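You operate a simulated robot arm through the tools that you are given. There is no shell and no other tool. Be economical: measure what you need, move in short steps, check, and stop when the job is done.

You run a simulated robot arm. Do the job below in one go: nothing can be reset, and whatever is moved stays where it is left.

TASK
Squeegee the steel pan dry, then drain the table's gutter.
Fine: stand the squeegee back, open the table lever till the table's sight glass is empty and shut it again. Set down upright: squeegee. Where these are worked on the way, their far stop is far enough and under half their travel is too little: table lever.
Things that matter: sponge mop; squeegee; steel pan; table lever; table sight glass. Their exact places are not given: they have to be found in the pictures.

It is judged by the outcome, as a careful person would: the job done as asked, and still so three seconds after it is handed in. It fails if anything else is knocked over, pushed out of place, dropped, spilled or broken.

THE ROBOT
A 7-joint arm with a fingered hand on a trunk, on a base that drives. Base frame: it is fixed to the floor where the robot stands at the start and does not move with it; the origin is under the middle of the robot, x ahead of it, y to its left, z up; the surface under the hand at the start is at about z = 0.8. Units: m, degrees, N and s.
Its first joint turns from -166.0 to 166.0 degrees. Places, roughly: sponge mop [1.25, 0.25, 0.75]; steel pan [0.9, 0.1, 0.8]; table lever [1.2, -0.1, 0.6]; table sight glass [0.6, -0.1, 0.6]. Payload 4 kg.
The TCP is the grasp point between the finger pads, 0.03 m short of the fingertips. In the tool frame z runs along the fingers and y along their closing line. Largest opening 0.104 m; the body of the gripper starts 0.035 m behind the TCP. The gripper is a hand of 4 fingers: y runs from the thumb to the fingers, the wrist lies at [-0.015, -0.113, -0.19] in the tool frame, and closing takes about 1.5 s.
Orientation is that of the tool frame in the base frame, as a unit quaternion [x, y, z, w]. With the fingers straight down and the wrist toward the robot, the tool's x, y and z point along [0, 1, 0], [1, 0, 0] and [0, 0, -1] of the base frame.

THE INTERFACE
- The arm moves only by the tool arm_command. Its argument "plan" is one flat list of numbers, 7 for each row, row after row: the shift along the base's x, y, z in m, then the turn, a rotation vector about the base's x, y, z in degrees, then the closure in counts, from 0 (fully open) to 255 (shut). In form: [tx, ty, tz, wx, wy, wz, gripper, tx, ty, tz, wx, wy, wz, gripper, ...]. A call has 1 to 12 rows; each row is the pose to reach, as a shift and turn from the pose commanded when the call began. Each row takes 0.2 s and may step no farther than 0.05 m and 8.6 degrees from the row before; otherwise, or with a gripper value out of range, the whole call is refused. A pose out of reach is approached as far as the arm can. The call stops where the force on the tool passes 40 N (or 10 N more than at its start, if that is more) or the arm is blocked; 0.2 s more then pass. The fingers move at their own pace (about 0.153 m/s each) and stop on an object; they squeeze with about 25 N. The grip force told is the motor's: it shows also when the fingers shut on nothing. Time passes only in rows, and 0.2 s behind the last, so rows that repeat a pose let the fingers close. The reply holds the time, the measured pose of the TCP, the force on the tool along the base axes, the opening and the grip force, in the units named above and with some noise, with the torque about the TCP (base axes, N m) and any sound that the robot's microphone picked up.
- Cameras (640 x 400 px; columns grow to the right, rows downward): "scene" is now at [0.3308, 0.1906, 1.2545]; the picture's right is [-0.11, -0.99, 0.00], its down [-0.48, 0.06, -0.87] and it looks along [0.87, -0.10, -0.48] (base axes); focal length 215 px, centre (320, 200). "wrist" rides on the gripper at [0.061, -0.092, -0.13] in the tool frame; the picture's right is [-0.81, 0.28, -0.52], its down [-0.53, -0.71, 0.46] and it looks along [-0.24, 0.64, 0.72] (tool axes); focal length 275 px, centre (320, 200).
- capture(camera): a new picture of that camera. The clock stands still meanwhile.
- base_move(legs): drives the robot by 1 to 6 legs, each [ahead, left, turn to the left] in m, m and degrees, along the robot's own axes; the way and the turn of a leg run together, so that a leg with both is an arc; at most 1.5 m and 180 degrees a leg. The arm and the cameras ride along, it lands a little off, and it stops where it bumps. It gives what a move gives.
- preshape(shape): the hand has 4 fingers and takes this shape, open, in about a second: jaw (thumb against the fingers, like two jaws); tri (thumb and two fingers); tip (a fingertip pinch); poke (one finger out to press); point (the index stretched); flat (the hand flat); cup (the hand cupped); fist (a fist). The gripper value then closes the fingers along that shape, each until it touches; the sizes above hold for jaw. It gives what a move gives, with no picture.
- turn_head(pan, tilt): turns the head with the scene camera to pan (to the left, within 143 degrees either way) and tilt (down, from -29 to 69), counted from straight ahead of the robot. It gives what a move gives.
- locate(camera, pixels): for up to 12 pixels [column, row] of the newest picture of that camera ("zoom" is the newest enlarged one), the place [x, y, z] in the base frame of the surface seen there, good to about 0.002 m, but the place of the scene camera against the robot may be out by one fixed shift of up to 0.025 m in any direction. The clock stands still meanwhile.
- enlarge(camera, box): a new picture of the part [left, top, right, bottom] of that camera's present view, enlarged. The clock stands still meanwhile.
- close_job(): hands the job in; it is judged then, once.

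Keep the steps short. Do not move on a guess: measure, check each grasp and each placing, and mend mistakes. In all there are 80 turns and 52 pictures (those below and enlarged ones count). Leave the gripper open and the arm clear of the work at the hand-in unless told otherwise, and finish with a single line.

The tools are called after "Emit:" as name(argument=value, ...) on one line, values as JSON. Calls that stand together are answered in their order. arm_command: Moves the arm, as the interface text tells. Its arguments: {"type":"object","properties":{"plan":{"type":"array","items":{"type":"number"}}},"required":["plan"]} The other tools are called the same way: preshape (shape) gives the hand a shape; base_move (legs) drives the base; turn_head (pan, tilt) turns the head that bears the scene camera; capture (camera) takes a picture; locate (camera, pixels) gives the place of the surface under pixels of a picture; enlarge (camera, box) takes an enlarged picture of a part of a camera's view; close_job () hands the job in.

At the start:

```text
clock: 0.0
tcp_pos: [0.4968, 0.2198, 1.1395]
ee_rot: [0.707, 0.707, 0.0, 0.0]
force: [-0.7, -0.1, 0.1]
moment: [0.01, -0.02, 0.01]
grip_width: 0.1037
gripper_force: 0.2
shape: jaw
robot x, y, heading: [0.002, 0.005, -0.1]
head pan, tilt: [-6.6, 29.0]
```

scene: 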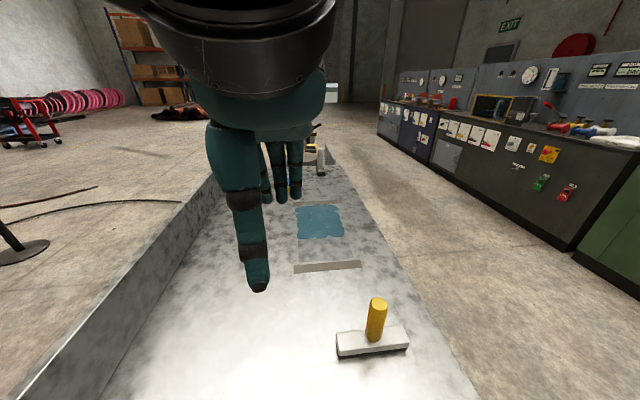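
wrist: 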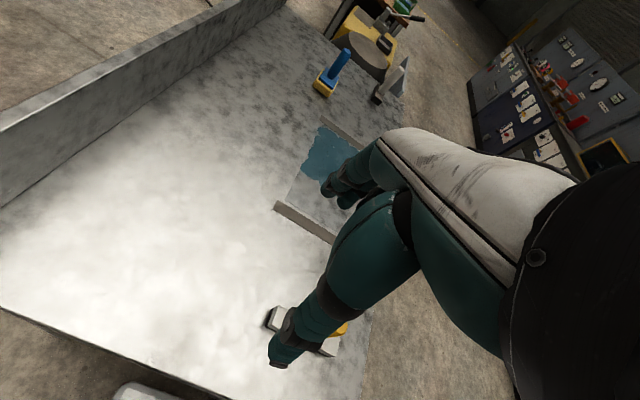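

The arm hides part of the table in the scene view. I see a yellow-handled tool near (375,335), a blue wet patch at (320,220), and more things behind the hand. I'll enlarge both views first.

Emit:
enlarge(camera="wrist", box=[240, 0, 480, 150])

Emit:
locate(camera="wrist", pixels=[[342, 52], [323, 88], [403, 62], [380, 98], [340, 125], [275, 205], [325, 135], [305, 170], [330, 348], [365, 55], [270, 318], [100, 200]])

Emit:
locate(camera="scene", pixels=[[377, 300], [340, 345], [405, 338], [372, 345], [296, 268], [361, 264], [300, 210], [342, 207], [300, 236], [343, 234], [320, 220], [320, 160]])

```text
2.67 times, centred on (360, 75) of wrist
```

zoom: 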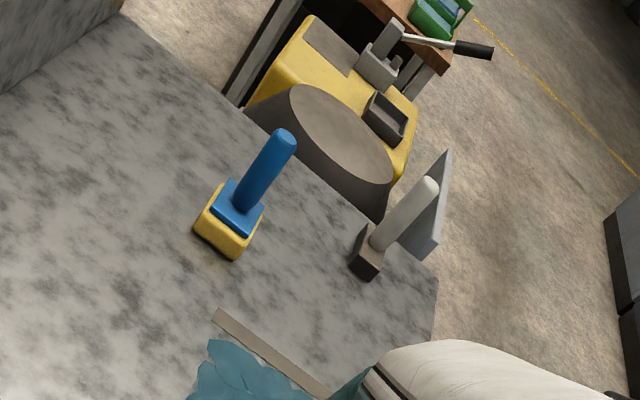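

```text
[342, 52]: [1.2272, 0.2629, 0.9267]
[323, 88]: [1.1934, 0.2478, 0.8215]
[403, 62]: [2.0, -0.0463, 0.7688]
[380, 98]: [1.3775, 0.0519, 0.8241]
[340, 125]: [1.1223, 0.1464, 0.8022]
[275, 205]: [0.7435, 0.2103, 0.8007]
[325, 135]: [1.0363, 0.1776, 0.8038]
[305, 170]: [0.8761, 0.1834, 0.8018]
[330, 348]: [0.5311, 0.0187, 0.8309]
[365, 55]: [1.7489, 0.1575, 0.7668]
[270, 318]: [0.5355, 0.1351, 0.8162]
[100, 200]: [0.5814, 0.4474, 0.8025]
```

```text
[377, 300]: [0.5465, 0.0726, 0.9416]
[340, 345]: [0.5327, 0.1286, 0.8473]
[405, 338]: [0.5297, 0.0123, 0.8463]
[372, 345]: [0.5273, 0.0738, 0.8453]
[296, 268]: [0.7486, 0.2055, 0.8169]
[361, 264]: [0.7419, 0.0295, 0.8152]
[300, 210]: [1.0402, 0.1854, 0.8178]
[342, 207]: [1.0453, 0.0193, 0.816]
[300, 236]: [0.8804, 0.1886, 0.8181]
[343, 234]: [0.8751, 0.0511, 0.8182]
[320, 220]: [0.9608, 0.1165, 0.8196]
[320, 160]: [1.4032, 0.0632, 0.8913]
```

The blue-and-yellow tool at (1.20, 0.25) looks like the sponge mop. There are two more tools: yellow/white at (0.53, 0.07) and grey/white at (1.38, 0.05). I'll look more closely at both.

Emit:
enlarge(camera="scene", box=[280, 250, 440, 390])

Emit:
enlarge(camera="scene", box=[260, 110, 420, 250])

```text
2.86 times, centred on (360, 320) of scene
```

zoom: 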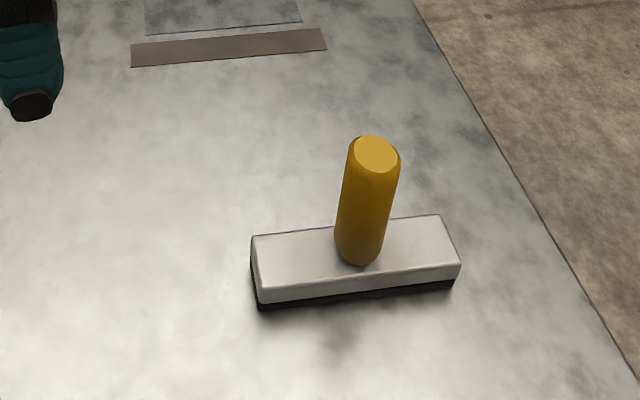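

```text
2.86 times, centred on (340, 180) of scene
```

zoom: 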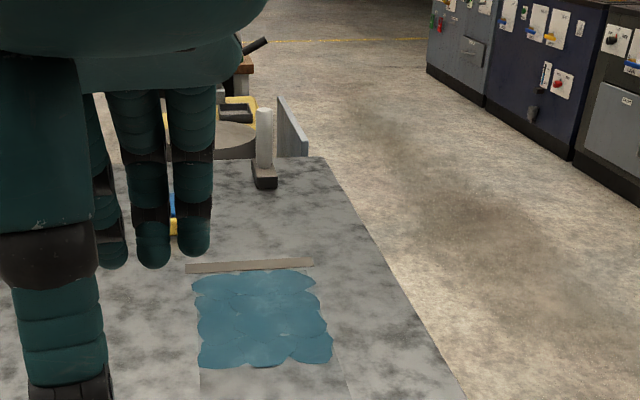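

The squeegee is clearly the yellow-handled tool: white head, black rubber, long in y. The lever and glass should be on the table's right side. I'll look that way to check floor space before driving.

Emit:
turn_head(pan=-45, tilt=40)

Emit:
capture(camera="scene")

```text
clock: 1.1
tcp_pos: [0.4981, 0.2194, 1.1404]
ee_rot: [0.707, 0.707, 0.0, -0.001]
force: [0.6, 0.0, 0.0]
moment: [-0.05, -0.01, 0.03]
grip_width: 0.1037
gripper_force: 0.0
shape: jaw
robot x, y, heading: [-0.0013, 0.0015, 0.2]
head pan, tilt: [-45.0, 40.0]
```

```text
46 pictures are left
```

scene: 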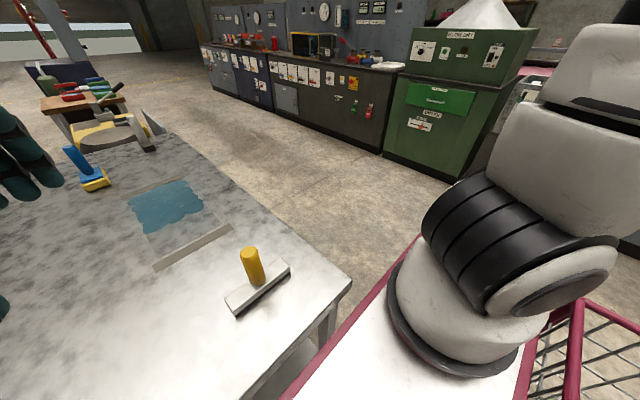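

Emit:
locate(camera="scene", pixels=[[347, 282], [166, 135], [230, 185], [385, 152], [270, 110], [447, 180], [330, 345], [430, 245], [330, 385], [590, 310], [150, 110], [300, 210]])

```text
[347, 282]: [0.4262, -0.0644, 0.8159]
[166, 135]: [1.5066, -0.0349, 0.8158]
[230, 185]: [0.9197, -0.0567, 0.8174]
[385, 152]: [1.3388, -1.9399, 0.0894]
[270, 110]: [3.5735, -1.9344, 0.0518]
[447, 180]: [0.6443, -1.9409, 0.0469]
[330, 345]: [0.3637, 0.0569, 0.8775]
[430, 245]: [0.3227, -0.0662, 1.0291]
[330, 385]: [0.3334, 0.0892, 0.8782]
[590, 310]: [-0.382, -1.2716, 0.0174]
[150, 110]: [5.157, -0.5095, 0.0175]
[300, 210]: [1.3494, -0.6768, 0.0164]
```

Emit:
locate(camera="scene", pixels=[[573, 350], [615, 318], [555, 345], [370, 300], [535, 370], [460, 380], [635, 300], [300, 385]])

Emit:
turn_head(pan=-110, tilt=35)

Emit:
capture(camera="scene")

```text
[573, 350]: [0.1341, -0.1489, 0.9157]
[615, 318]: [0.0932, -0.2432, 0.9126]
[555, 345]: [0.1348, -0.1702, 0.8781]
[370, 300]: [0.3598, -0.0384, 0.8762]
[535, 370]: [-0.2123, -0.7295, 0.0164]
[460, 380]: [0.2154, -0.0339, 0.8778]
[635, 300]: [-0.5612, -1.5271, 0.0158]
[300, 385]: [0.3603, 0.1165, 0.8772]
```

```text
clock: 2.4
tcp_pos: [0.4978, 0.2206, 1.1405]
ee_rot: [0.707, 0.707, 0.0, 0.0]
force: [0.3, 0.7, 0.3]
moment: [0.0, 0.03, 0.03]
grip_width: 0.1035
gripper_force: 0.1
shape: jaw
robot x, y, heading: [0.0017, -0.0009, 0.2]
head pan, tilt: [-110.0, 35.0]
```

```text
45 pictures are left
```

scene: 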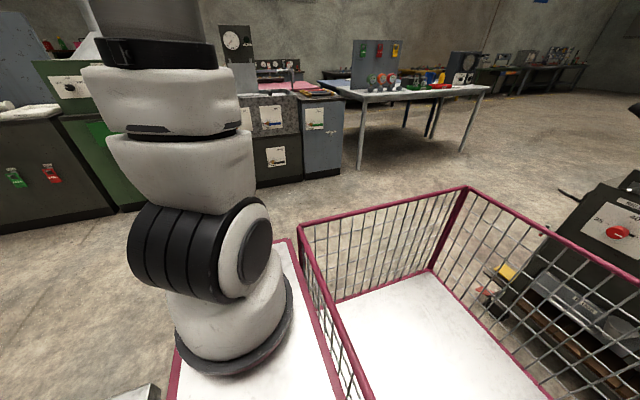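

The basket is the robot's own cart and the right side is clear, with a dark machine behind. I'll drive right, then ahead past the table corner, then turn left to face the table's side.

Emit:
base_move(legs=[[0, -0.95, 0], [0.85, 0, 0], [0, 0, 90]])

Emit:
turn_head(pan=0, tilt=40)

Emit:
capture(camera="scene")

```text
clock: 15.3
tcp_pos: [0.6545, -0.4575, 1.1401]
ee_rot: [0.012, 1.0, 0.0, 0.0]
force: [0.6, 0.5, -0.2]
moment: [-0.02, -0.01, -0.01]
grip_width: 0.1035
gripper_force: 0.1
shape: jaw
robot x, y, heading: [0.8608, -0.9633, 88.7]
head pan, tilt: [-110.0, 35.0]
```

```text
clock: 17.2
tcp_pos: [0.6537, -0.4574, 1.1401]
ee_rot: [0.013, 1.0, 0.0, 0.001]
force: [-0.1, -0.7, 0.8]
moment: [-0.01, 0.04, 0.01]
grip_width: 0.1036
gripper_force: 0.1
shape: jaw
robot x, y, heading: [0.8564, -0.9625, 88.6]
head pan, tilt: [0.0, 40.0]
```

```text
44 pictures are left
```

scene: 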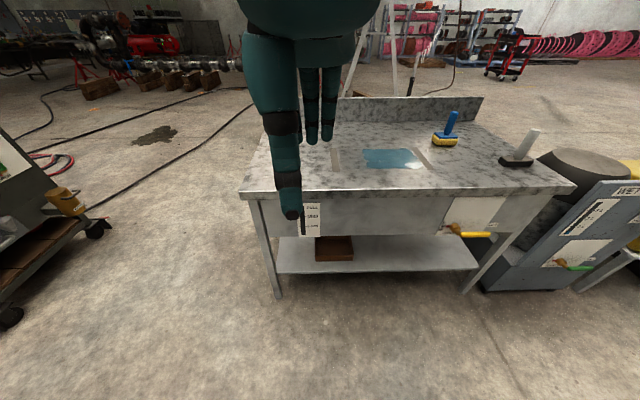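

From here I see the table's yellow lever at (470,234), labels near (312,215), and another machine with a green lever on the right. I'll enlarge both labelled areas.

Emit:
enlarge(camera="scene", box=[420, 180, 540, 270])

Emit:
locate(camera="scene", pixels=[[448, 233], [455, 228], [465, 233], [475, 235], [490, 234], [470, 210], [440, 215], [312, 215], [332, 250], [350, 200], [420, 230], [250, 192]])

Emit:
enlarge(camera="scene", box=[265, 180, 385, 270])

```text
4.44 times, centred on (480, 225) of scene
```

zoom: 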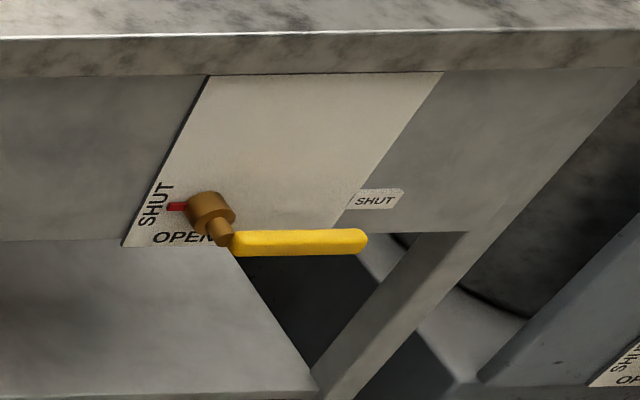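

```text
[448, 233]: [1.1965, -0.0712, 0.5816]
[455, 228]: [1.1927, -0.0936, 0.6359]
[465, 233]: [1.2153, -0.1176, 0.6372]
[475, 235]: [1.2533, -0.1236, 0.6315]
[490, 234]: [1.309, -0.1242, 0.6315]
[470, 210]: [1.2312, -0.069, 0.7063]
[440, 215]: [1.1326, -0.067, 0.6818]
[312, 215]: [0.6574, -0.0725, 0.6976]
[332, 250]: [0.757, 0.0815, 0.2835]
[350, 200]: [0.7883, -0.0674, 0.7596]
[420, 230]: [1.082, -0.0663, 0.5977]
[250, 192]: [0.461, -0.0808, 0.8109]
```

```text
4.44 times, centred on (325, 225) of scene
```

zoom: 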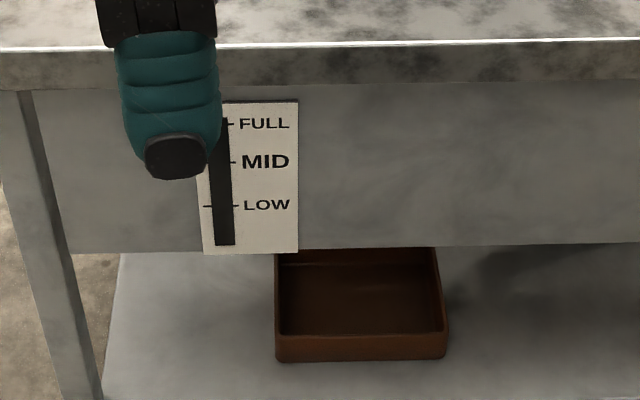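

The lever's red pointer is at SHUT. The handle points +x, so opening means turning it counter-clockwise, with the handle going up and the pointer going down to OPEN. The squeegee comes first, so I'll drive closer.

Emit:
base_move(legs=[[0.28, 0.11, 1.4]])

Emit:
turn_head(pan=8, tilt=50)

Emit:
capture(camera="wrist")

Emit:
capture(camera="scene")

```text
clock: 19.3
tcp_pos: [0.5287, -0.1821, 1.1407]
ee_rot: [-0.004, 1.0, -0.001, 0.0]
force: [-0.4, -0.1, -0.3]
moment: [0.04, -0.01, 0.01]
grip_width: 0.1033
gripper_force: 0.1
shape: jaw
robot x, y, heading: [0.7486, -0.6777, 90.3]
head pan, tilt: [0.0, 40.0]
```

```text
clock: 20.0
tcp_pos: [0.5304, -0.182, 1.1391]
ee_rot: [-0.003, 1.0, 0.0, 0.0]
force: [0.4, 0.2, -0.5]
moment: [0.0, 0.01, -0.02]
grip_width: 0.1035
gripper_force: 0.1
shape: jaw
robot x, y, heading: [0.7536, -0.6784, 90.3]
head pan, tilt: [8.0, 50.0]
```

```text
41 pictures are left
```

wrist: 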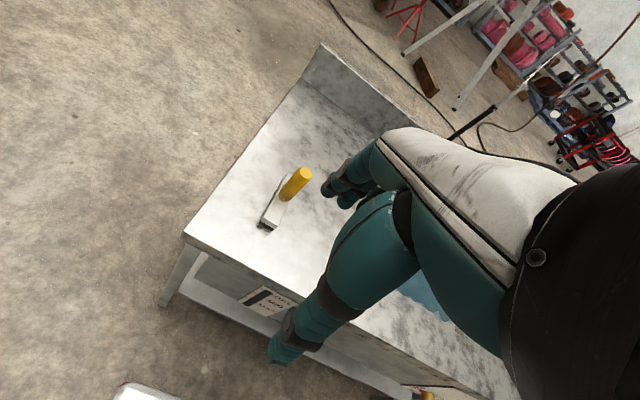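

```text
40 pictures are left
```

scene: 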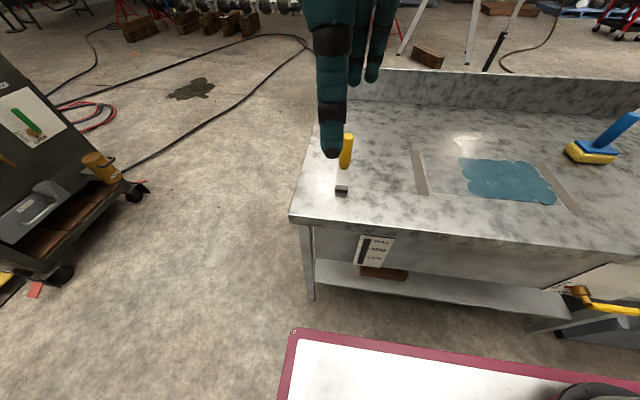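

Both views show the squeegee handle. I'll locate its top, base and head ends in the wrist view, and use the scene view as a cross-check along with the pan and puddle.

Emit:
locate(camera="wrist", pixels=[[302, 172], [296, 182], [284, 197], [290, 190], [266, 222], [278, 202], [283, 175], [262, 228], [220, 220], [183, 236]])

Emit:
locate(camera="scene", pixels=[[347, 136], [346, 160], [343, 186], [470, 160], [535, 165], [475, 194], [553, 202], [462, 176], [412, 152], [427, 193], [543, 166], [575, 208]])

Emit:
enlarge(camera="wrist", box=[230, 140, 350, 240])

```text
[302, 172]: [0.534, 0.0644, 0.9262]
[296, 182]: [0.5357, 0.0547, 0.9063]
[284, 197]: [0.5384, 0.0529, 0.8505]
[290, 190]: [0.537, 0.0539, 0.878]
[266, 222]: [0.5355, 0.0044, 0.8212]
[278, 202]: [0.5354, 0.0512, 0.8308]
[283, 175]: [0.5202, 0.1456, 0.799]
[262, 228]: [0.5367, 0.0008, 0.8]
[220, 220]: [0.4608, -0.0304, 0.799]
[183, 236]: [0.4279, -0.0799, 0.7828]
```

```text
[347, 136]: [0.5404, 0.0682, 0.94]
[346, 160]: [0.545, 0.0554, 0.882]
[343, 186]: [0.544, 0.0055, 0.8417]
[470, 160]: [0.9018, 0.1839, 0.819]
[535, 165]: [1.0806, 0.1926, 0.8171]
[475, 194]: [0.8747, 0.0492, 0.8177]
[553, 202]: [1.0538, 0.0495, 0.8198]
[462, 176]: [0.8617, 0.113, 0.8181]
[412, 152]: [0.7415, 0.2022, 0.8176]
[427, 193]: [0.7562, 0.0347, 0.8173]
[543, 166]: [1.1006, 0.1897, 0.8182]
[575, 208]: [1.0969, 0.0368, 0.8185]
```

```text
4.00 times, centred on (290, 190) of wrist
```

zoom: 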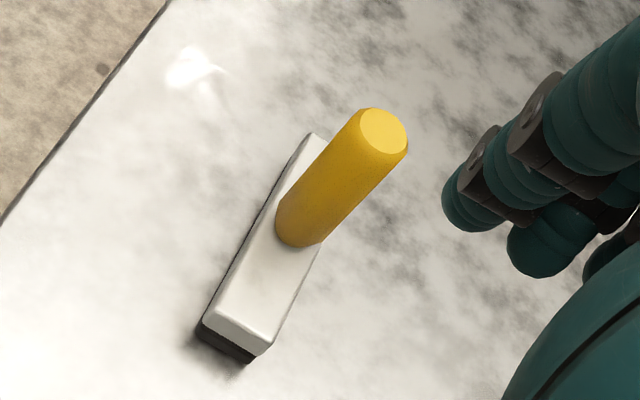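

The handle is upright at about (0.535, 0.067), from z 0.83 to 0.926. Next I'll move the hand above it, staying high.

Emit:
arm_command(plan=[0.001, 0.05, 0, 0, 0, 0, 0, 0.002, 0.1, 0, 0, 0, 0, 0, 0.003, 0.15, 0, 0, 0, 0, 0, 0.004, 0.2, 0, 0, 0, 0, 0, 0.005, 0.25, 0, 0, 0, 0, 0, 0.005, 0.25, -0.04, 0, 0, 0, 0, 0.005, 0.25, -0.08, 0, 0, 0, 0, 0.005, 0.25, -0.1, 0, 0, 0, 0])

Emit:
capture(camera="wrist")

Emit:
capture(camera="scene")

```text
clock: 21.8
tcp_pos: [0.5342, 0.0693, 1.0388]
ee_rot: [-0.004, 1.0, 0.0, 0.0]
force: [-0.1, -0.1, -0.7]
moment: [-0.02, 0.01, -0.01]
grip_width: 0.1036
gripper_force: 0.0
shape: jaw
robot x, y, heading: [0.7544, -0.6758, 90.5]
head pan, tilt: [8.0, 50.0]
```

```text
38 pictures are left
```

wrist: 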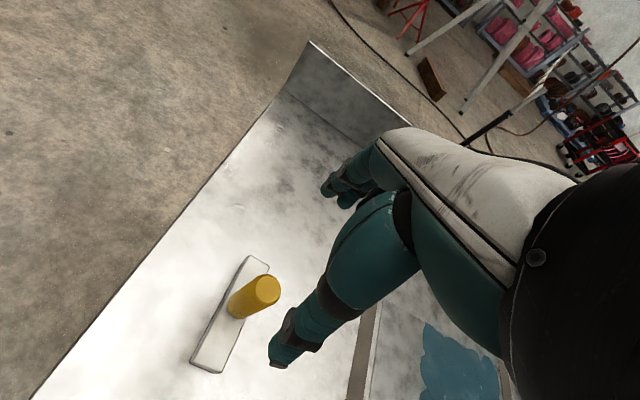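

```text
37 pictures are left
```

scene: 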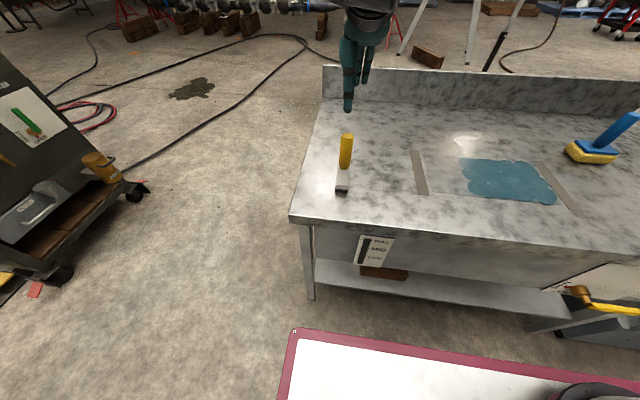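

The wrist view puts the TCP axis at pixel (265,287), which is right on the handle top. I'll descend to z≈0.896 and close.

Emit:
arm_command(plan=[0, -0.001, -0.04, 0, 0, 0, 0, 0, -0.001, -0.08, 0, 0, 0, 0, 0, -0.001, -0.11, 0, 0, 0, 0, 0, -0.001, -0.13, 0, 0, 0, 0, 0, -0.001, -0.143, 0, 0, 0, 0, 0, -0.001, -0.143, 0, 0, 0, 0])

Emit:
capture(camera="wrist")

```text
clock: 23.2
tcp_pos: [0.5344, 0.0647, 0.8971]
ee_rot: [-0.004, 1.0, 0.0, 0.0]
force: [0.2, 0.2, 0.5]
moment: [0.0, 0.0, 0.02]
grip_width: 0.104
gripper_force: 0.0
shape: jaw
robot x, y, heading: [0.7554, -0.6751, 90.5]
head pan, tilt: [8.0, 50.0]
```

```text
36 pictures are left
```

wrist: 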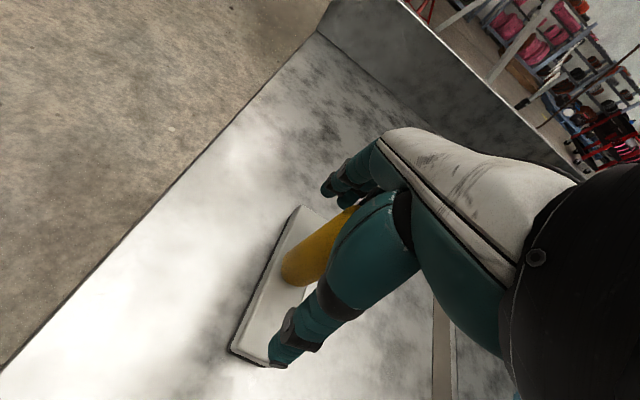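

The handle sits between the thumb and the fingers. I'll close now.

Emit:
arm_command(plan=[0, 0, 0, 0, 0, 0, 120, 0, 0, 0, 0, 0, 0, 200, 0, 0, 0, 0, 0, 0, 255, 0, 0, 0, 0, 0, 0, 255, 0, 0, 0, 0, 0, 0, 255, 0, 0, 0, 0, 0, 0, 255, 0, 0, 0, 0, 0, 0, 255, 0, 0, 0, 0, 0, 0, 255, 0, 0, 0, 0, 0, 0, 255])

Emit:
capture(camera="wrist")

```text
clock: 25.2
tcp_pos: [0.5333, 0.0671, 0.8981]
ee_rot: [-0.003, 1.0, 0.0, 0.0]
force: [0.4, -0.8, -0.3]
moment: [0.01, 0.02, 0.01]
grip_width: 0.0215
gripper_force: 25.1
shape: jaw
robot x, y, heading: [0.7546, -0.676, 90.3]
head pan, tilt: [8.0, 50.0]
```

```text
35 pictures are left
```

wrist: 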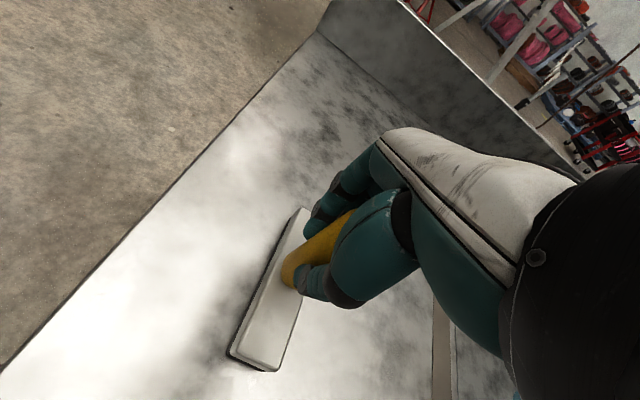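

The grip reads 0.0215 m at 25 N, so the handle is held. I'll lift 6 cm and carry it toward the pan's left end (x≈0.80, y≈0.095).

Emit:
arm_command(plan=[0, 0, 0.02, 0, 0, 0, 255, 0, 0, 0.04, 0, 0, 0, 255, 0, 0, 0.06, 0, 0, 0, 255, 0.04, 0.005, 0.06, 0, 0, 0, 255, 0.08, 0.01, 0.06, 0, 0, 0, 255, 0.12, 0.015, 0.06, 0, 0, 0, 255, 0.16, 0.02, 0.06, 0, 0, 0, 255, 0.2, 0.025, 0.06, 0, 0, 0, 255, 0.24, 0.027, 0.06, 0, 0, 0, 255, 0.265, 0.027, 0.06, 0, 0, 0, 255, 0.265, 0.027, 0.06, 0, 0, 0, 255])

Emit:
capture(camera="scene")

```text
clock: 27.6
tcp_pos: [0.7998, 0.0923, 0.9587]
ee_rot: [-0.003, 1.0, 0.0, 0.0]
force: [0.0, -0.1, -2.8]
moment: [-0.01, 0.03, -0.02]
grip_width: 0.0212
gripper_force: 24.9
shape: jaw
robot x, y, heading: [0.7566, -0.6768, 90.3]
head pan, tilt: [8.0, 50.0]
```

```text
34 pictures are left
```

scene: 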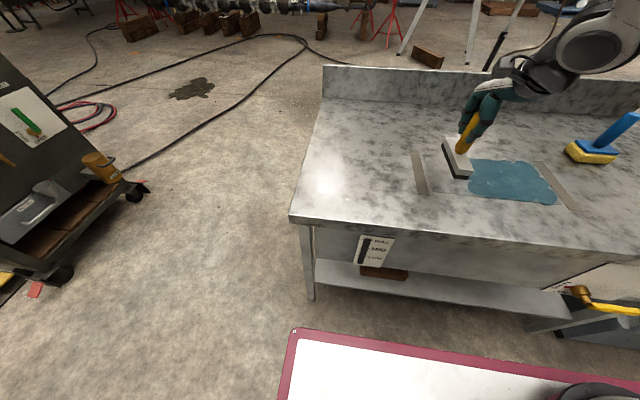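

The squeegee hangs upright and clear. I'll lower it gently until it touches the pan and read the force.

Emit:
arm_command(plan=[0, 0, -0.03, 0, 0, 0, 255, 0, 0, -0.055, 0, 0, 0, 255, 0, 0, -0.06, 0, 0, 0, 255, 0, 0, -0.062, 0, 0, 0, 255, 0, 0, -0.064, 0, 0, 0, 255, 0, 0, -0.064, 0, 0, 0, 255])

```text
clock: 29.0
tcp_pos: [0.7988, 0.095, 0.8952]
ee_rot: [-0.003, 1.0, 0.003, -0.001]
force: [-7.1, 0.5, 33.2]
moment: [0.14, 0.08, 0.04]
grip_width: 0.0242
gripper_force: 24.7
shape: jaw
robot x, y, heading: [0.7513, -0.674, 90.3]
head pan, tilt: [8.0, 50.0]
```

It's pressing at 33 N, which is too much. I'll ease up 1.5 mm and stroke in +x across the puddle.

Emit:
arm_command(plan=[0, 0, 0.0015, 0, 0, 0, 255, 0.015, 0, 0.0015, 0, 0, 0, 255, 0.04, 0, 0.0015, 0, 0, 0, 255, 0.065, 0, 0.0015, 0, 0, 0, 255, 0.09, 0, 0.0015, 0, 0, 0, 255, 0.115, 0, 0.0015, 0, 0, 0, 255])

Emit:
capture(camera="scene")

```text
clock: 30.4
tcp_pos: [0.9147, 0.094, 0.8958]
ee_rot: [-0.004, 1.0, -0.001, 0.0]
force: [-1.5, -0.6, 2.6]
moment: [-0.01, 0.11, -0.03]
grip_width: 0.0222
gripper_force: 25.4
shape: jaw
robot x, y, heading: [0.7498, -0.677, 90.5]
head pan, tilt: [8.0, 50.0]
```

```text
33 pictures are left
```

scene: 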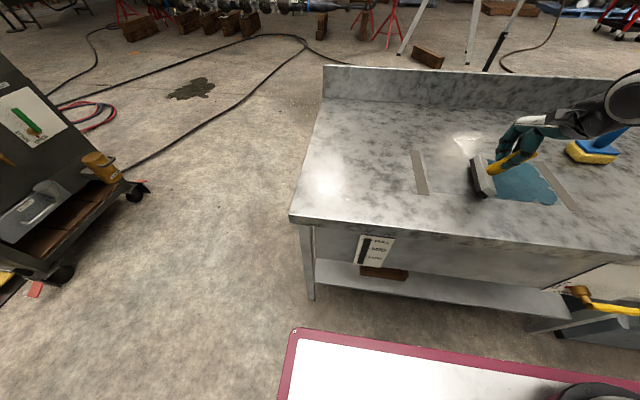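

The wet patch is vanishing behind the blade. The force is light now (2.6 N), so I'll press 0.7 mm more and carry the stroke on to x≈1.095.

Emit:
arm_command(plan=[0.02, 0, -0.0007, 0, 0, 0, 255, 0.045, 0, -0.0007, 0, 0, 0, 255, 0.07, 0, -0.0007, 0, 0, 0, 255, 0.095, 0, -0.0007, 0, 0, 0, 255, 0.12, 0, -0.0007, 0, 0, 0, 255, 0.145, 0, -0.0007, 0, 0, 0, 255, 0.17, 0, -0.0007, 0, 0, 0, 255, 0.182, 0, -0.0007, 0, 0, 0, 255])

Emit:
enlarge(camera="scene", box=[400, 110, 640, 260])

```text
clock: 32.2
tcp_pos: [1.0959, 0.0941, 0.8945]
ee_rot: [-0.003, 1.0, 0.0, 0.0]
force: [-0.1, 1.2, 2.0]
moment: [0.05, 0.18, 0.02]
grip_width: 0.0213
gripper_force: 24.9
shape: jaw
robot x, y, heading: [0.752, -0.6798, 90.4]
head pan, tilt: [8.0, 50.0]
```

```text
2.67 times, centred on (520, 185) of scene
```

zoom: 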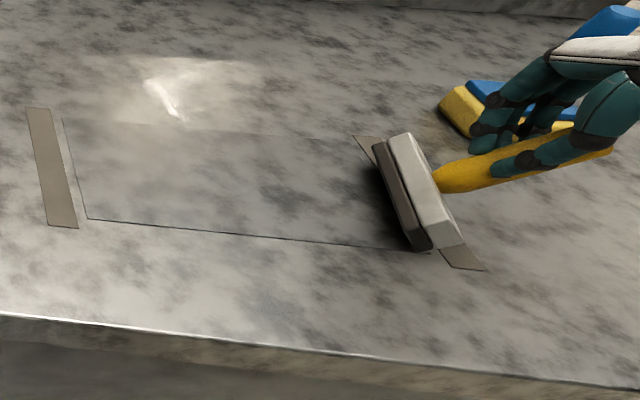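

The puddle looks gone. The head may be tilting in the grip, though, so I'll measure its top face.

Emit:
locate(camera="zoom", pixels=[[398, 150], [410, 150], [425, 190], [440, 235], [455, 235], [385, 170], [400, 205], [450, 180], [500, 172], [560, 160]])

Emit:
capture(camera="wrist")

```text
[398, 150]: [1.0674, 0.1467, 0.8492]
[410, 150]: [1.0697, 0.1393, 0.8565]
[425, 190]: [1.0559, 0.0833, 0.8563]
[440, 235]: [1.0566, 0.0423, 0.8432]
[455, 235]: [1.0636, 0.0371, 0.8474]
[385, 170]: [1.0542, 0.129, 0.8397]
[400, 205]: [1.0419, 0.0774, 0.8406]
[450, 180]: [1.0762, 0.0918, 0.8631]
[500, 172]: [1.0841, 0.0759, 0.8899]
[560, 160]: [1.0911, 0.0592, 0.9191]
```

```text
31 pictures are left
```

wrist: 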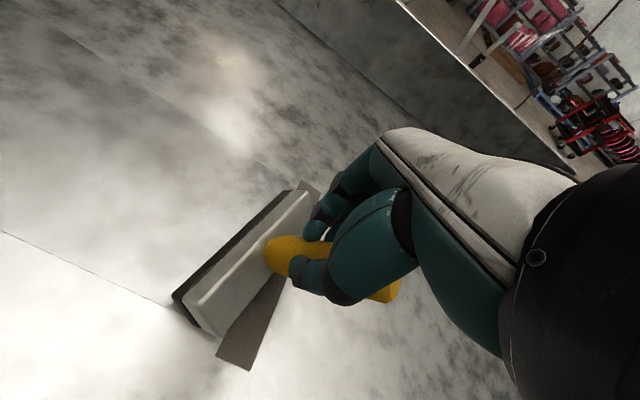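

The head lags and the handle has tipped forward in the grip. I'll lift, check the pan, and then measure the tilt.

Emit:
arm_command(plan=[0, 0, 0.03, 0, 0, 0, 255, -0.03, 0, 0.07, 0, 0, 0, 255, -0.08, 0, 0.1, 0, 0, 0, 255, -0.13, 0, 0.1, 0, 0, 0, 255, -0.18, 0, 0.1, 0, 0, 0, 255, -0.23, 0, 0.1, 0, 0, 0, 255, -0.28, 0, 0.1, 0, 0, 0, 255, -0.33, 0, 0.1, 0, 0, 0, 255, -0.38, 0, 0.1, 0, 0, 0, 255, -0.38, 0, 0.1, 0, 0, 0, 255])

Emit:
capture(camera="scene")

Emit:
enlarge(camera="scene", box=[320, 80, 480, 220])

Emit:
capture(camera="wrist")

```text
refused: row 3 steps farther than a row can; nothing moved
```

```text
30 pictures are left
```

scene: 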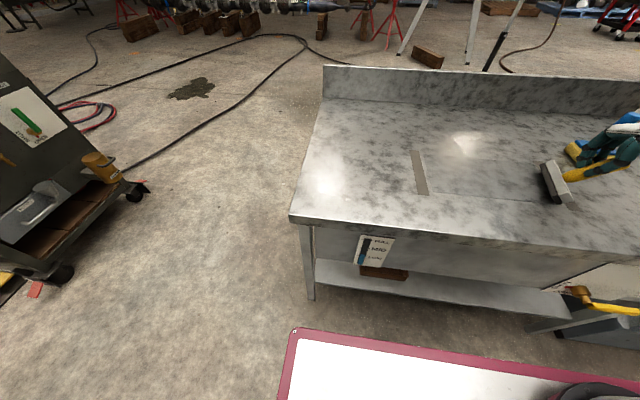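

```text
2.86 times, centred on (400, 150) of scene
```

zoom: 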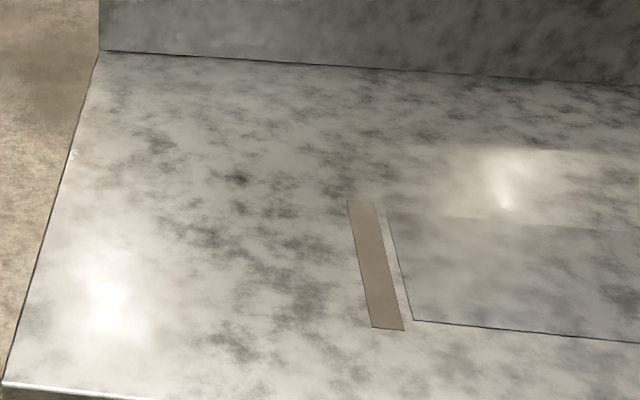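

```text
28 pictures are left
```

wrist: 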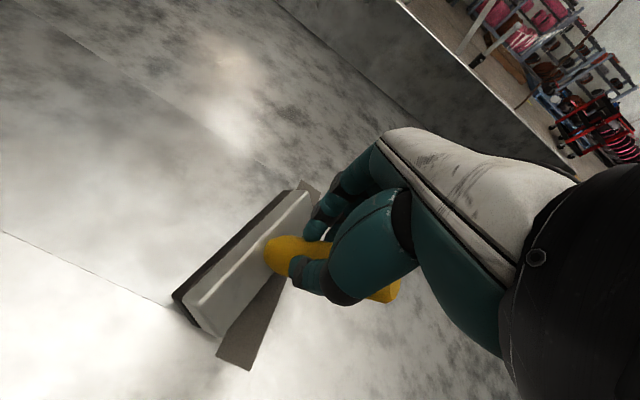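

That call was refused because one row's step was too long. The sight glass now shows blue, so the water has reached the gutter. I'll lift again with smaller steps.

Emit:
arm_command(plan=[0, 0, 0.03, 0, 0, 0, 255, -0.02, 0, 0.065, 0, 0, 0, 255, -0.06, 0, 0.09, 0, 0, 0, 255, -0.105, 0, 0.1, 0, 0, 0, 255, -0.15, 0, 0.1, 0, 0, 0, 255, -0.195, 0, 0.1, 0, 0, 0, 255, -0.24, 0, 0.1, 0, 0, 0, 255, -0.285, 0, 0.1, 0, 0, 0, 255, -0.33, 0, 0.1, 0, 0, 0, 255, -0.375, 0, 0.1, 0, 0, 0, 255, -0.42, 0, 0.1, 0, 0, 0, 255, -0.42, 0, 0.1, 0, 0, 0, 255])

Emit:
capture(camera="scene")

Emit:
enlarge(camera="scene", box=[330, 70, 570, 220])

```text
clock: 34.8
tcp_pos: [0.6747, 0.093, 0.9928]
ee_rot: [-0.003, 1.0, 0.0, 0.0]
force: [-0.2, 0.2, -0.4]
moment: [0.0, -0.02, 0.01]
grip_width: 0.0166
gripper_force: 25.0
shape: jaw
robot x, y, heading: [0.7531, -0.6764, 90.4]
head pan, tilt: [8.0, 50.0]
```

```text
27 pictures are left
```

scene: 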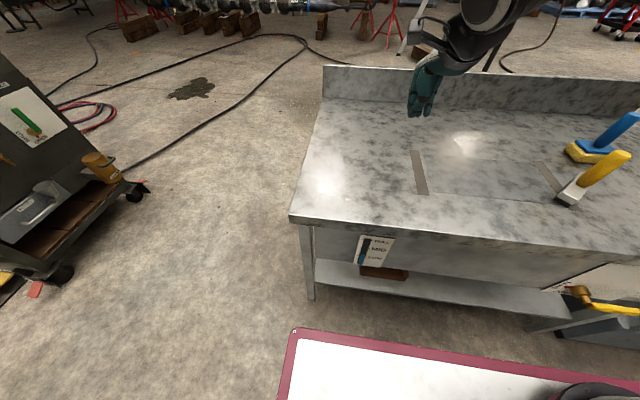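

```text
2.67 times, centred on (450, 145) of scene
```

zoom: 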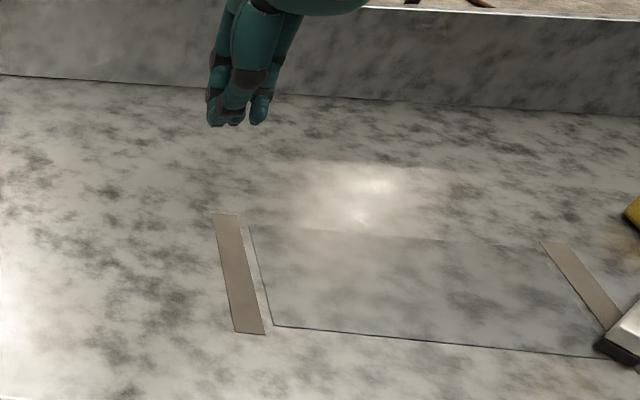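

The pan is dry all over, but the squeegee slid out of the fingers as I lifted. It is standing by itself near (590,180). I'll open the hand and measure the squeegee's pose.

Emit:
arm_command(plan=[0, 0, 0.05, 0, 0, 0, 0, 0, 0, 0.08, 0, 0, 0, 0, 0, 0, 0.08, 0, 0, 0, 0, 0, 0, 0.08, 0, 0, 0, 0, 0, 0, 0.08, 0, 0, 0, 0])

Emit:
turn_head(pan=-15, tilt=45)

Emit:
enlarge(camera="scene", box=[320, 80, 560, 230])

```text
clock: 36.0
tcp_pos: [0.6748, 0.0921, 1.0731]
ee_rot: [-0.003, 1.0, -0.001, 0.0]
force: [0.3, 0.4, -0.3]
moment: [0.03, 0.01, 0.02]
grip_width: 0.1033
gripper_force: 0.1
shape: jaw
robot x, y, heading: [0.7522, -0.6814, 90.2]
head pan, tilt: [8.0, 50.0]
```

```text
clock: 36.9
tcp_pos: [0.6751, 0.093, 1.0721]
ee_rot: [-0.003, 1.0, 0.0, 0.0]
force: [0.4, 0.0, -0.4]
moment: [-0.04, 0.0, 0.01]
grip_width: 0.1037
gripper_force: 0.0
shape: jaw
robot x, y, heading: [0.7511, -0.6781, 90.6]
head pan, tilt: [-15.0, 45.0]
```

```text
2.67 times, centred on (440, 155) of scene
```

zoom: 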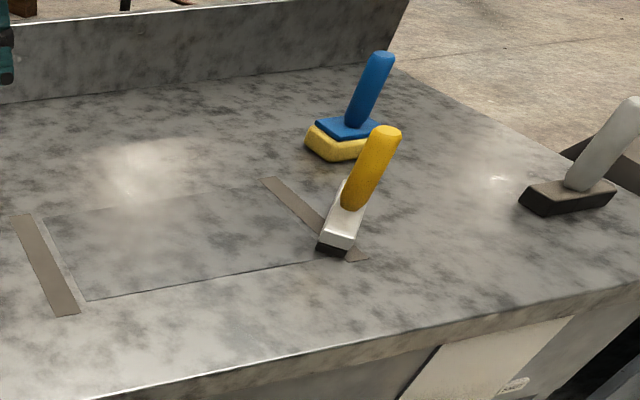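

Emit:
locate(camera="zoom", pixels=[[387, 132], [380, 150], [365, 180], [352, 205], [342, 240], [325, 236], [352, 228], [338, 188], [376, 62], [355, 118], [315, 140], [350, 155]])

```text
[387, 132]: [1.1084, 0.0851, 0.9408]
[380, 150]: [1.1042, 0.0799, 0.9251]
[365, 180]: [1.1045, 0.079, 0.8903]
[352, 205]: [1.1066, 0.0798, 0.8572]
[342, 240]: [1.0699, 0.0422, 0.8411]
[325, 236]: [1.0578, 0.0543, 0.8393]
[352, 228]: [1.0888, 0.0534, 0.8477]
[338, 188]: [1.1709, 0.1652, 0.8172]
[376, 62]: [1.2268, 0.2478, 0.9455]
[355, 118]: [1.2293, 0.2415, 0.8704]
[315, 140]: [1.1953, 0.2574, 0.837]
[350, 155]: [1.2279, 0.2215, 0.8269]
```

It's standing upright with the handle near (1.102, 0.086), and the head is yawed about 30°. I'll bring the hand above it and check with the wrist camera.

Emit:
arm_command(plan=[0.045, 0, 0, 0, 0, 0, 0, 0.09, 0, 0, 0, 0, 0, 0, 0.135, 0, 0, 0, 0, 0, 0, 0.18, 0, 0, 0, 0, 0, 0, 0.225, 0, 0, 0, 0, 0, 0, 0.27, 0, 0, 0, 0, 0, 0, 0.315, -0.002, 0, 0, 0, 0, 0, 0.36, -0.004, 0, 0, 0, 0, 0, 0.4, -0.006, 0, 0, 0, 0, 0, 0.427, -0.006, -0.02, 0, 0, 0, 0, 0.427, -0.006, -0.035, 0, 0, 0, 0, 0.427, -0.006, -0.035, 0, 0, 0, 0])

Emit:
capture(camera="wrist")

```text
clock: 39.5
tcp_pos: [1.1047, 0.0893, 1.0397]
ee_rot: [-0.003, 1.0, 0.0, 0.0]
force: [1.0, 0.6, 0.3]
moment: [-0.03, 0.0, 0.02]
grip_width: 0.1037
gripper_force: 0.0
shape: jaw
robot x, y, heading: [0.7519, -0.6785, 90.3]
head pan, tilt: [-15.0, 45.0]
```

```text
24 pictures are left
```

wrist: 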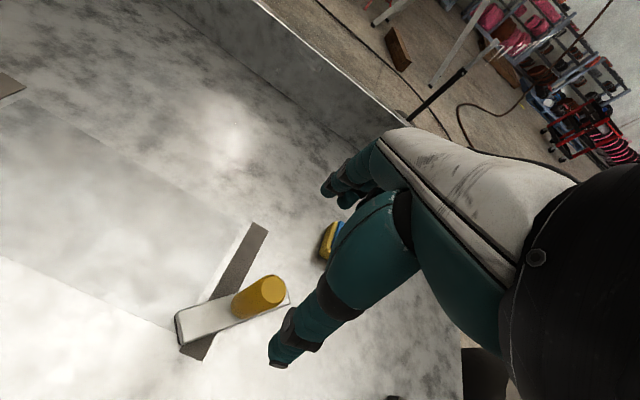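

Emit:
locate(camera="wrist", pixels=[[269, 289], [262, 295], [276, 284], [185, 325], [180, 315], [195, 338], [285, 298], [276, 277]])

```text
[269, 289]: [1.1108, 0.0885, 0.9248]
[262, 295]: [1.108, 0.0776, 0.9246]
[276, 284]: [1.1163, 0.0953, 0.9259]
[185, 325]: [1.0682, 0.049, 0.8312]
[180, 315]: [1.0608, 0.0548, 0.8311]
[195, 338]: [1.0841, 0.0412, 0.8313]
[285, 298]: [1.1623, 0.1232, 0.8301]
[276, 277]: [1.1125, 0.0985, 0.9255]
```

The top centre is at (1.111, 0.088). I'll shift 6 mm in x, descend and close.

Emit:
arm_command(plan=[0.006, -0.001, -0.04, 0, 0, 0, 0, 0.006, -0.001, -0.08, 0, 0, 0, 0, 0.006, -0.001, -0.11, 0, 0, 0, 0, 0.006, -0.001, -0.13, 0, 0, 0, 0, 0.006, -0.001, -0.145, 0, 0, 0, 0, 0.006, -0.001, -0.145, 0, 0, 0, 100, 0.006, -0.001, -0.145, 0, 0, 0, 200, 0.006, -0.001, -0.145, 0, 0, 0, 255, 0.006, -0.001, -0.145, 0, 0, 0, 255, 0.006, -0.001, -0.145, 0, 0, 0, 255, 0.006, -0.001, -0.145, 0, 0, 0, 255, 0.006, -0.001, -0.145, 0, 0, 0, 255])

Emit:
arm_command(plan=[0, 0, 0, 0, 0, 0, 255, 0, 0, 0, 0, 0, 0, 255, 0, 0, 0.01, 0, 0, 0, 255, 0, 0, 0.03, 0, 0, 0, 255, 0, 0, 0.06, 0, 0, 0, 255, 0, 0, 0.06, 0, 0, 0, 255])

Emit:
capture(camera="wrist")

```text
clock: 42.1
tcp_pos: [1.1098, 0.0863, 0.8936]
ee_rot: [-0.003, 1.0, 0.001, 0.0]
force: [1.2, 0.1, 0.7]
moment: [-0.01, 0.0, 0.02]
grip_width: 0.0219
gripper_force: 25.5
shape: jaw
robot x, y, heading: [0.7489, -0.6761, 90.6]
head pan, tilt: [-15.0, 45.0]
```

```text
clock: 43.5
tcp_pos: [1.1086, 0.087, 0.9552]
ee_rot: [-0.003, 1.0, 0.0, 0.0]
force: [-0.5, 0.0, -1.5]
moment: [0.03, 0.03, -0.03]
grip_width: 0.0218
gripper_force: 24.5
shape: jaw
robot x, y, heading: [0.7542, -0.6779, 90.4]
head pan, tilt: [-15.0, 45.0]
```

```text
23 pictures are left
```

wrist: 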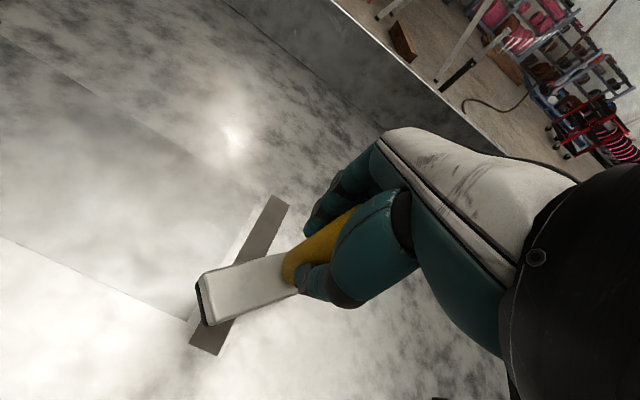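

It's held and lifted. I'll measure the head's long edges for yaw and level.

Emit:
locate(camera="wrist", pixels=[[210, 274], [245, 264], [280, 255], [216, 321], [255, 307], [290, 294], [213, 298], [250, 280]])

```text
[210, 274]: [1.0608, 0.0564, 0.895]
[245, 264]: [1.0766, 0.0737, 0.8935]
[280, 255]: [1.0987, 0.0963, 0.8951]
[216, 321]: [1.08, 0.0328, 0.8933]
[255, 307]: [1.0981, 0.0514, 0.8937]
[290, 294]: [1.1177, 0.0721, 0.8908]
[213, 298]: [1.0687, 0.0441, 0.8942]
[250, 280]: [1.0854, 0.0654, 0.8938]
```

The yaw is 46.5°, so I need about +43.5° to make the head parallel to y as it was. It's also level. I'll carry it back over (0.534, 0.068) while turning.

Emit:
arm_command(plan=[-0.048, -0.0016, 0, 0, 0, 3.64, 255, -0.096, -0.0032, 0, 0, 0, 7.27, 255, -0.144, -0.0048, 0, 0, 0, 10.9, 255, -0.192, -0.0064, 0, 0, 0, 14.5, 255, -0.24, -0.008, 0, 0, 0, 18.2, 255, -0.288, -0.0096, 0, 0, 0, 21.8, 255, -0.336, -0.0112, 0, 0, 0, 25.4, 255, -0.384, -0.0128, 0, 0, 0, 29.1, 255, -0.432, -0.0144, 0, 0, 0, 32.7, 255, -0.48, -0.016, 0, 0, 0, 36.3, 255, -0.528, -0.0176, 0, 0, 0, 40, 255, -0.576, -0.0192, 0, 0, 0, 43.6, 255])

Emit:
capture(camera="wrist")

Emit:
turn_head(pan=8, tilt=50)

Emit:
capture(camera="scene")

```text
clock: 46.1
tcp_pos: [0.5346, 0.0666, 0.9546]
ee_rot: [-0.373, 0.928, 0.0, 0.001]
force: [0.5, 1.4, -1.8]
moment: [0.02, 0.02, -0.03]
grip_width: 0.022
gripper_force: 24.5
shape: jaw
robot x, y, heading: [0.7538, -0.6812, 90.3]
head pan, tilt: [-15.0, 45.0]
```

```text
22 pictures are left
```

wrist: 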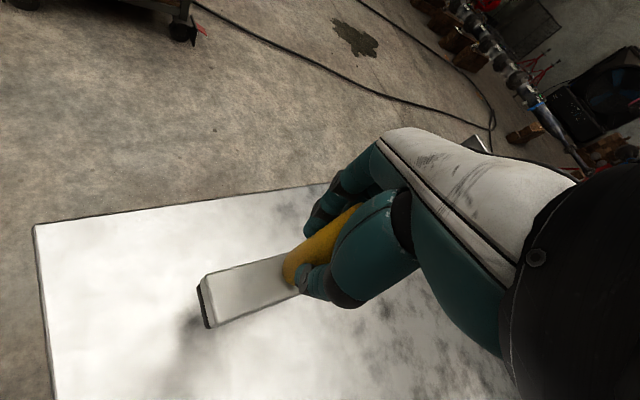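

```text
clock: 47.0
tcp_pos: [0.5338, 0.0675, 0.9548]
ee_rot: [-0.375, 0.927, -0.001, -0.001]
force: [0.8, 0.0, -3.2]
moment: [0.0, -0.02, 0.03]
grip_width: 0.0215
gripper_force: 25.0
shape: jaw
robot x, y, heading: [0.7524, -0.6779, 90.3]
head pan, tilt: [8.0, 50.0]
```

```text
21 pictures are left
```

scene: 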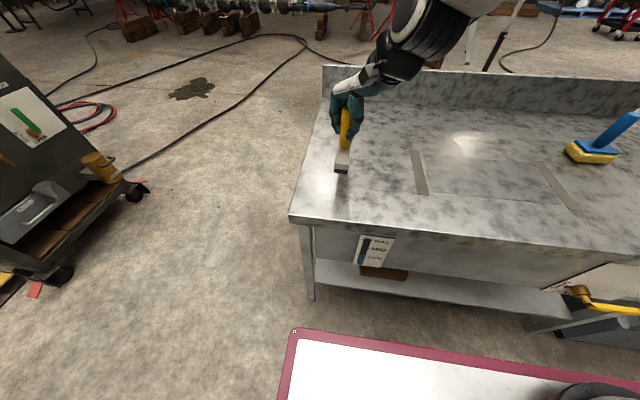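

It's aligned and upright. I'll lower it gently to rest height.

Emit:
arm_command(plan=[0, 0, -0.03, 0, 0, 0, 255, 0, 0, -0.05, 0, 0, 0, 255, 0, 0, -0.058, 0, 0, 0, 255, 0, 0, -0.0595, 0, 0, 0, 255, 0, 0, -0.0595, 0, 0, 0, 255])

```text
clock: 48.1
tcp_pos: [0.5339, 0.0684, 0.8934]
ee_rot: [-0.375, 0.927, 0.0, 0.0]
force: [-0.3, -0.2, -2.0]
moment: [0.03, -0.01, 0.04]
grip_width: 0.0216
gripper_force: 24.6
shape: jaw
robot x, y, heading: [0.7505, -0.6785, 90.1]
head pan, tilt: [8.0, 50.0]
```

Not touching yet (-2 N is its own weight). I'll go down in 0.7 mm steps.

Emit:
arm_command(plan=[0, 0, -0.0007, 0, 0, 0, 255, 0, 0, -0.0014, 0, 0, 0, 255, 0, 0, -0.0014, 0, 0, 0, 255])

```text
clock: 49.0
tcp_pos: [0.5327, 0.0678, 0.8938]
ee_rot: [-0.374, 0.927, 0.001, 0.0]
force: [0.6, -1.5, 0.2]
moment: [0.06, 0.03, 0.01]
grip_width: 0.0218
gripper_force: 25.3
shape: jaw
robot x, y, heading: [0.7536, -0.6783, 90.2]
head pan, tilt: [8.0, 50.0]
```

The weight is now on the table. I'll open the hand slowly and lift straight up.

Emit:
arm_command(plan=[0, 0, 0, 0, 0, 0, 180, 0, 0, 0, 0, 0, 0, 100, 0, 0, 0, 0, 0, 0, 0, 0, 0, 0, 0, 0, 0, 0, 0, 0, 0, 0, 0, 0, 0, 0, 0, 0, 0, 0, 0, 0, 0, 0, 0.03, 0, 0, 0, 0, 0, 0, 0.07, 0, 0, 0, 0, 0, 0, 0.115, 0, 0, 0, 0, 0, 0, 0.16, 0, 0, 0, 0, 0, 0, 0.2, 0, 0, 0, 0])

Emit:
capture(camera="wrist")

```text
clock: 51.4
tcp_pos: [0.531, 0.0667, 1.0936]
ee_rot: [-0.374, 0.927, -0.001, -0.001]
force: [-0.1, 0.3, 0.7]
moment: [-0.03, 0.03, 0.01]
grip_width: 0.1038
gripper_force: 0.0
shape: jaw
robot x, y, heading: [0.7534, -0.6806, 90.3]
head pan, tilt: [8.0, 50.0]
```

```text
20 pictures are left
```

wrist: 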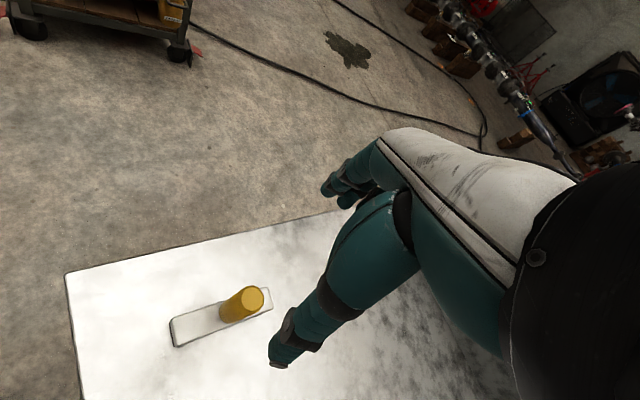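

The squeegee stands back in its place. The lever is next. I'll look to the right to check the neighbouring machine's extent before driving, and measure the lever better.

Emit:
turn_head(pan=-40, tilt=45)

Emit:
capture(camera="scene")

```text
clock: 52.5
tcp_pos: [0.5309, 0.0658, 1.0927]
ee_rot: [-0.374, 0.928, 0.001, 0.0]
force: [-0.4, 1.6, 0.2]
moment: [0.0, -0.02, -0.04]
grip_width: 0.1037
gripper_force: 0.0
shape: jaw
robot x, y, heading: [0.7514, -0.6775, 90.4]
head pan, tilt: [-40.0, 45.0]
```

```text
19 pictures are left
```

scene: 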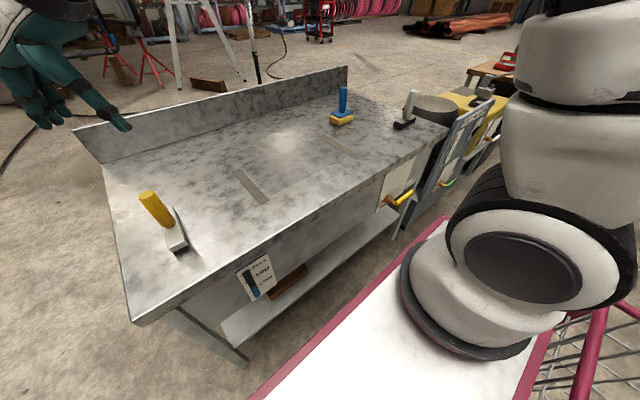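

Emit:
locate(camera="scene", pixels=[[388, 203], [396, 201], [404, 197], [410, 192], [407, 232], [445, 183], [440, 200], [490, 110], [470, 160], [495, 130], [252, 290], [268, 270]])

Emit:
enlarge(camera="scene", box=[230, 160, 450, 310])

```text
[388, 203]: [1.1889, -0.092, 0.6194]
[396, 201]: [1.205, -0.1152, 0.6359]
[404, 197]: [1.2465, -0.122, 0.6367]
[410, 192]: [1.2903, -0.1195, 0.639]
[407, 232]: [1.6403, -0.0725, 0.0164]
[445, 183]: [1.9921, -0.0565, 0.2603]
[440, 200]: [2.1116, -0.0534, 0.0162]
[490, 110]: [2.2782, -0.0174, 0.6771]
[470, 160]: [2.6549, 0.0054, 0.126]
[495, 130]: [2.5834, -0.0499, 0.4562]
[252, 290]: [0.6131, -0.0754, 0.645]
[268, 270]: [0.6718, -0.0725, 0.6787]
```

```text
2.67 times, centred on (340, 235) of scene
```

zoom: 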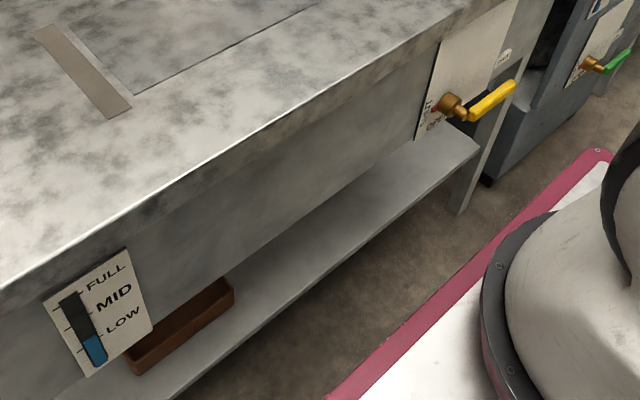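

The neighbouring machine's front is flush with the table, so there's room. The sight glass reads about LOW (blue). I'll drive back 0.25 m and right 0.5 m to face the lever.

Emit:
base_move(legs=[[-0.25, 0, 0], [0, -0.5, -0.3]])

```text
clock: 56.9
tcp_pos: [1.0406, -0.1814, 1.0925]
ee_rot: [-0.371, 0.929, 0.0, 0.0]
force: [-0.4, 0.5, 0.6]
moment: [-0.05, 0.02, 0.0]
grip_width: 0.1035
gripper_force: 0.2
shape: jaw
robot x, y, heading: [1.2541, -0.9315, 89.8]
head pan, tilt: [-40.0, 45.0]
```

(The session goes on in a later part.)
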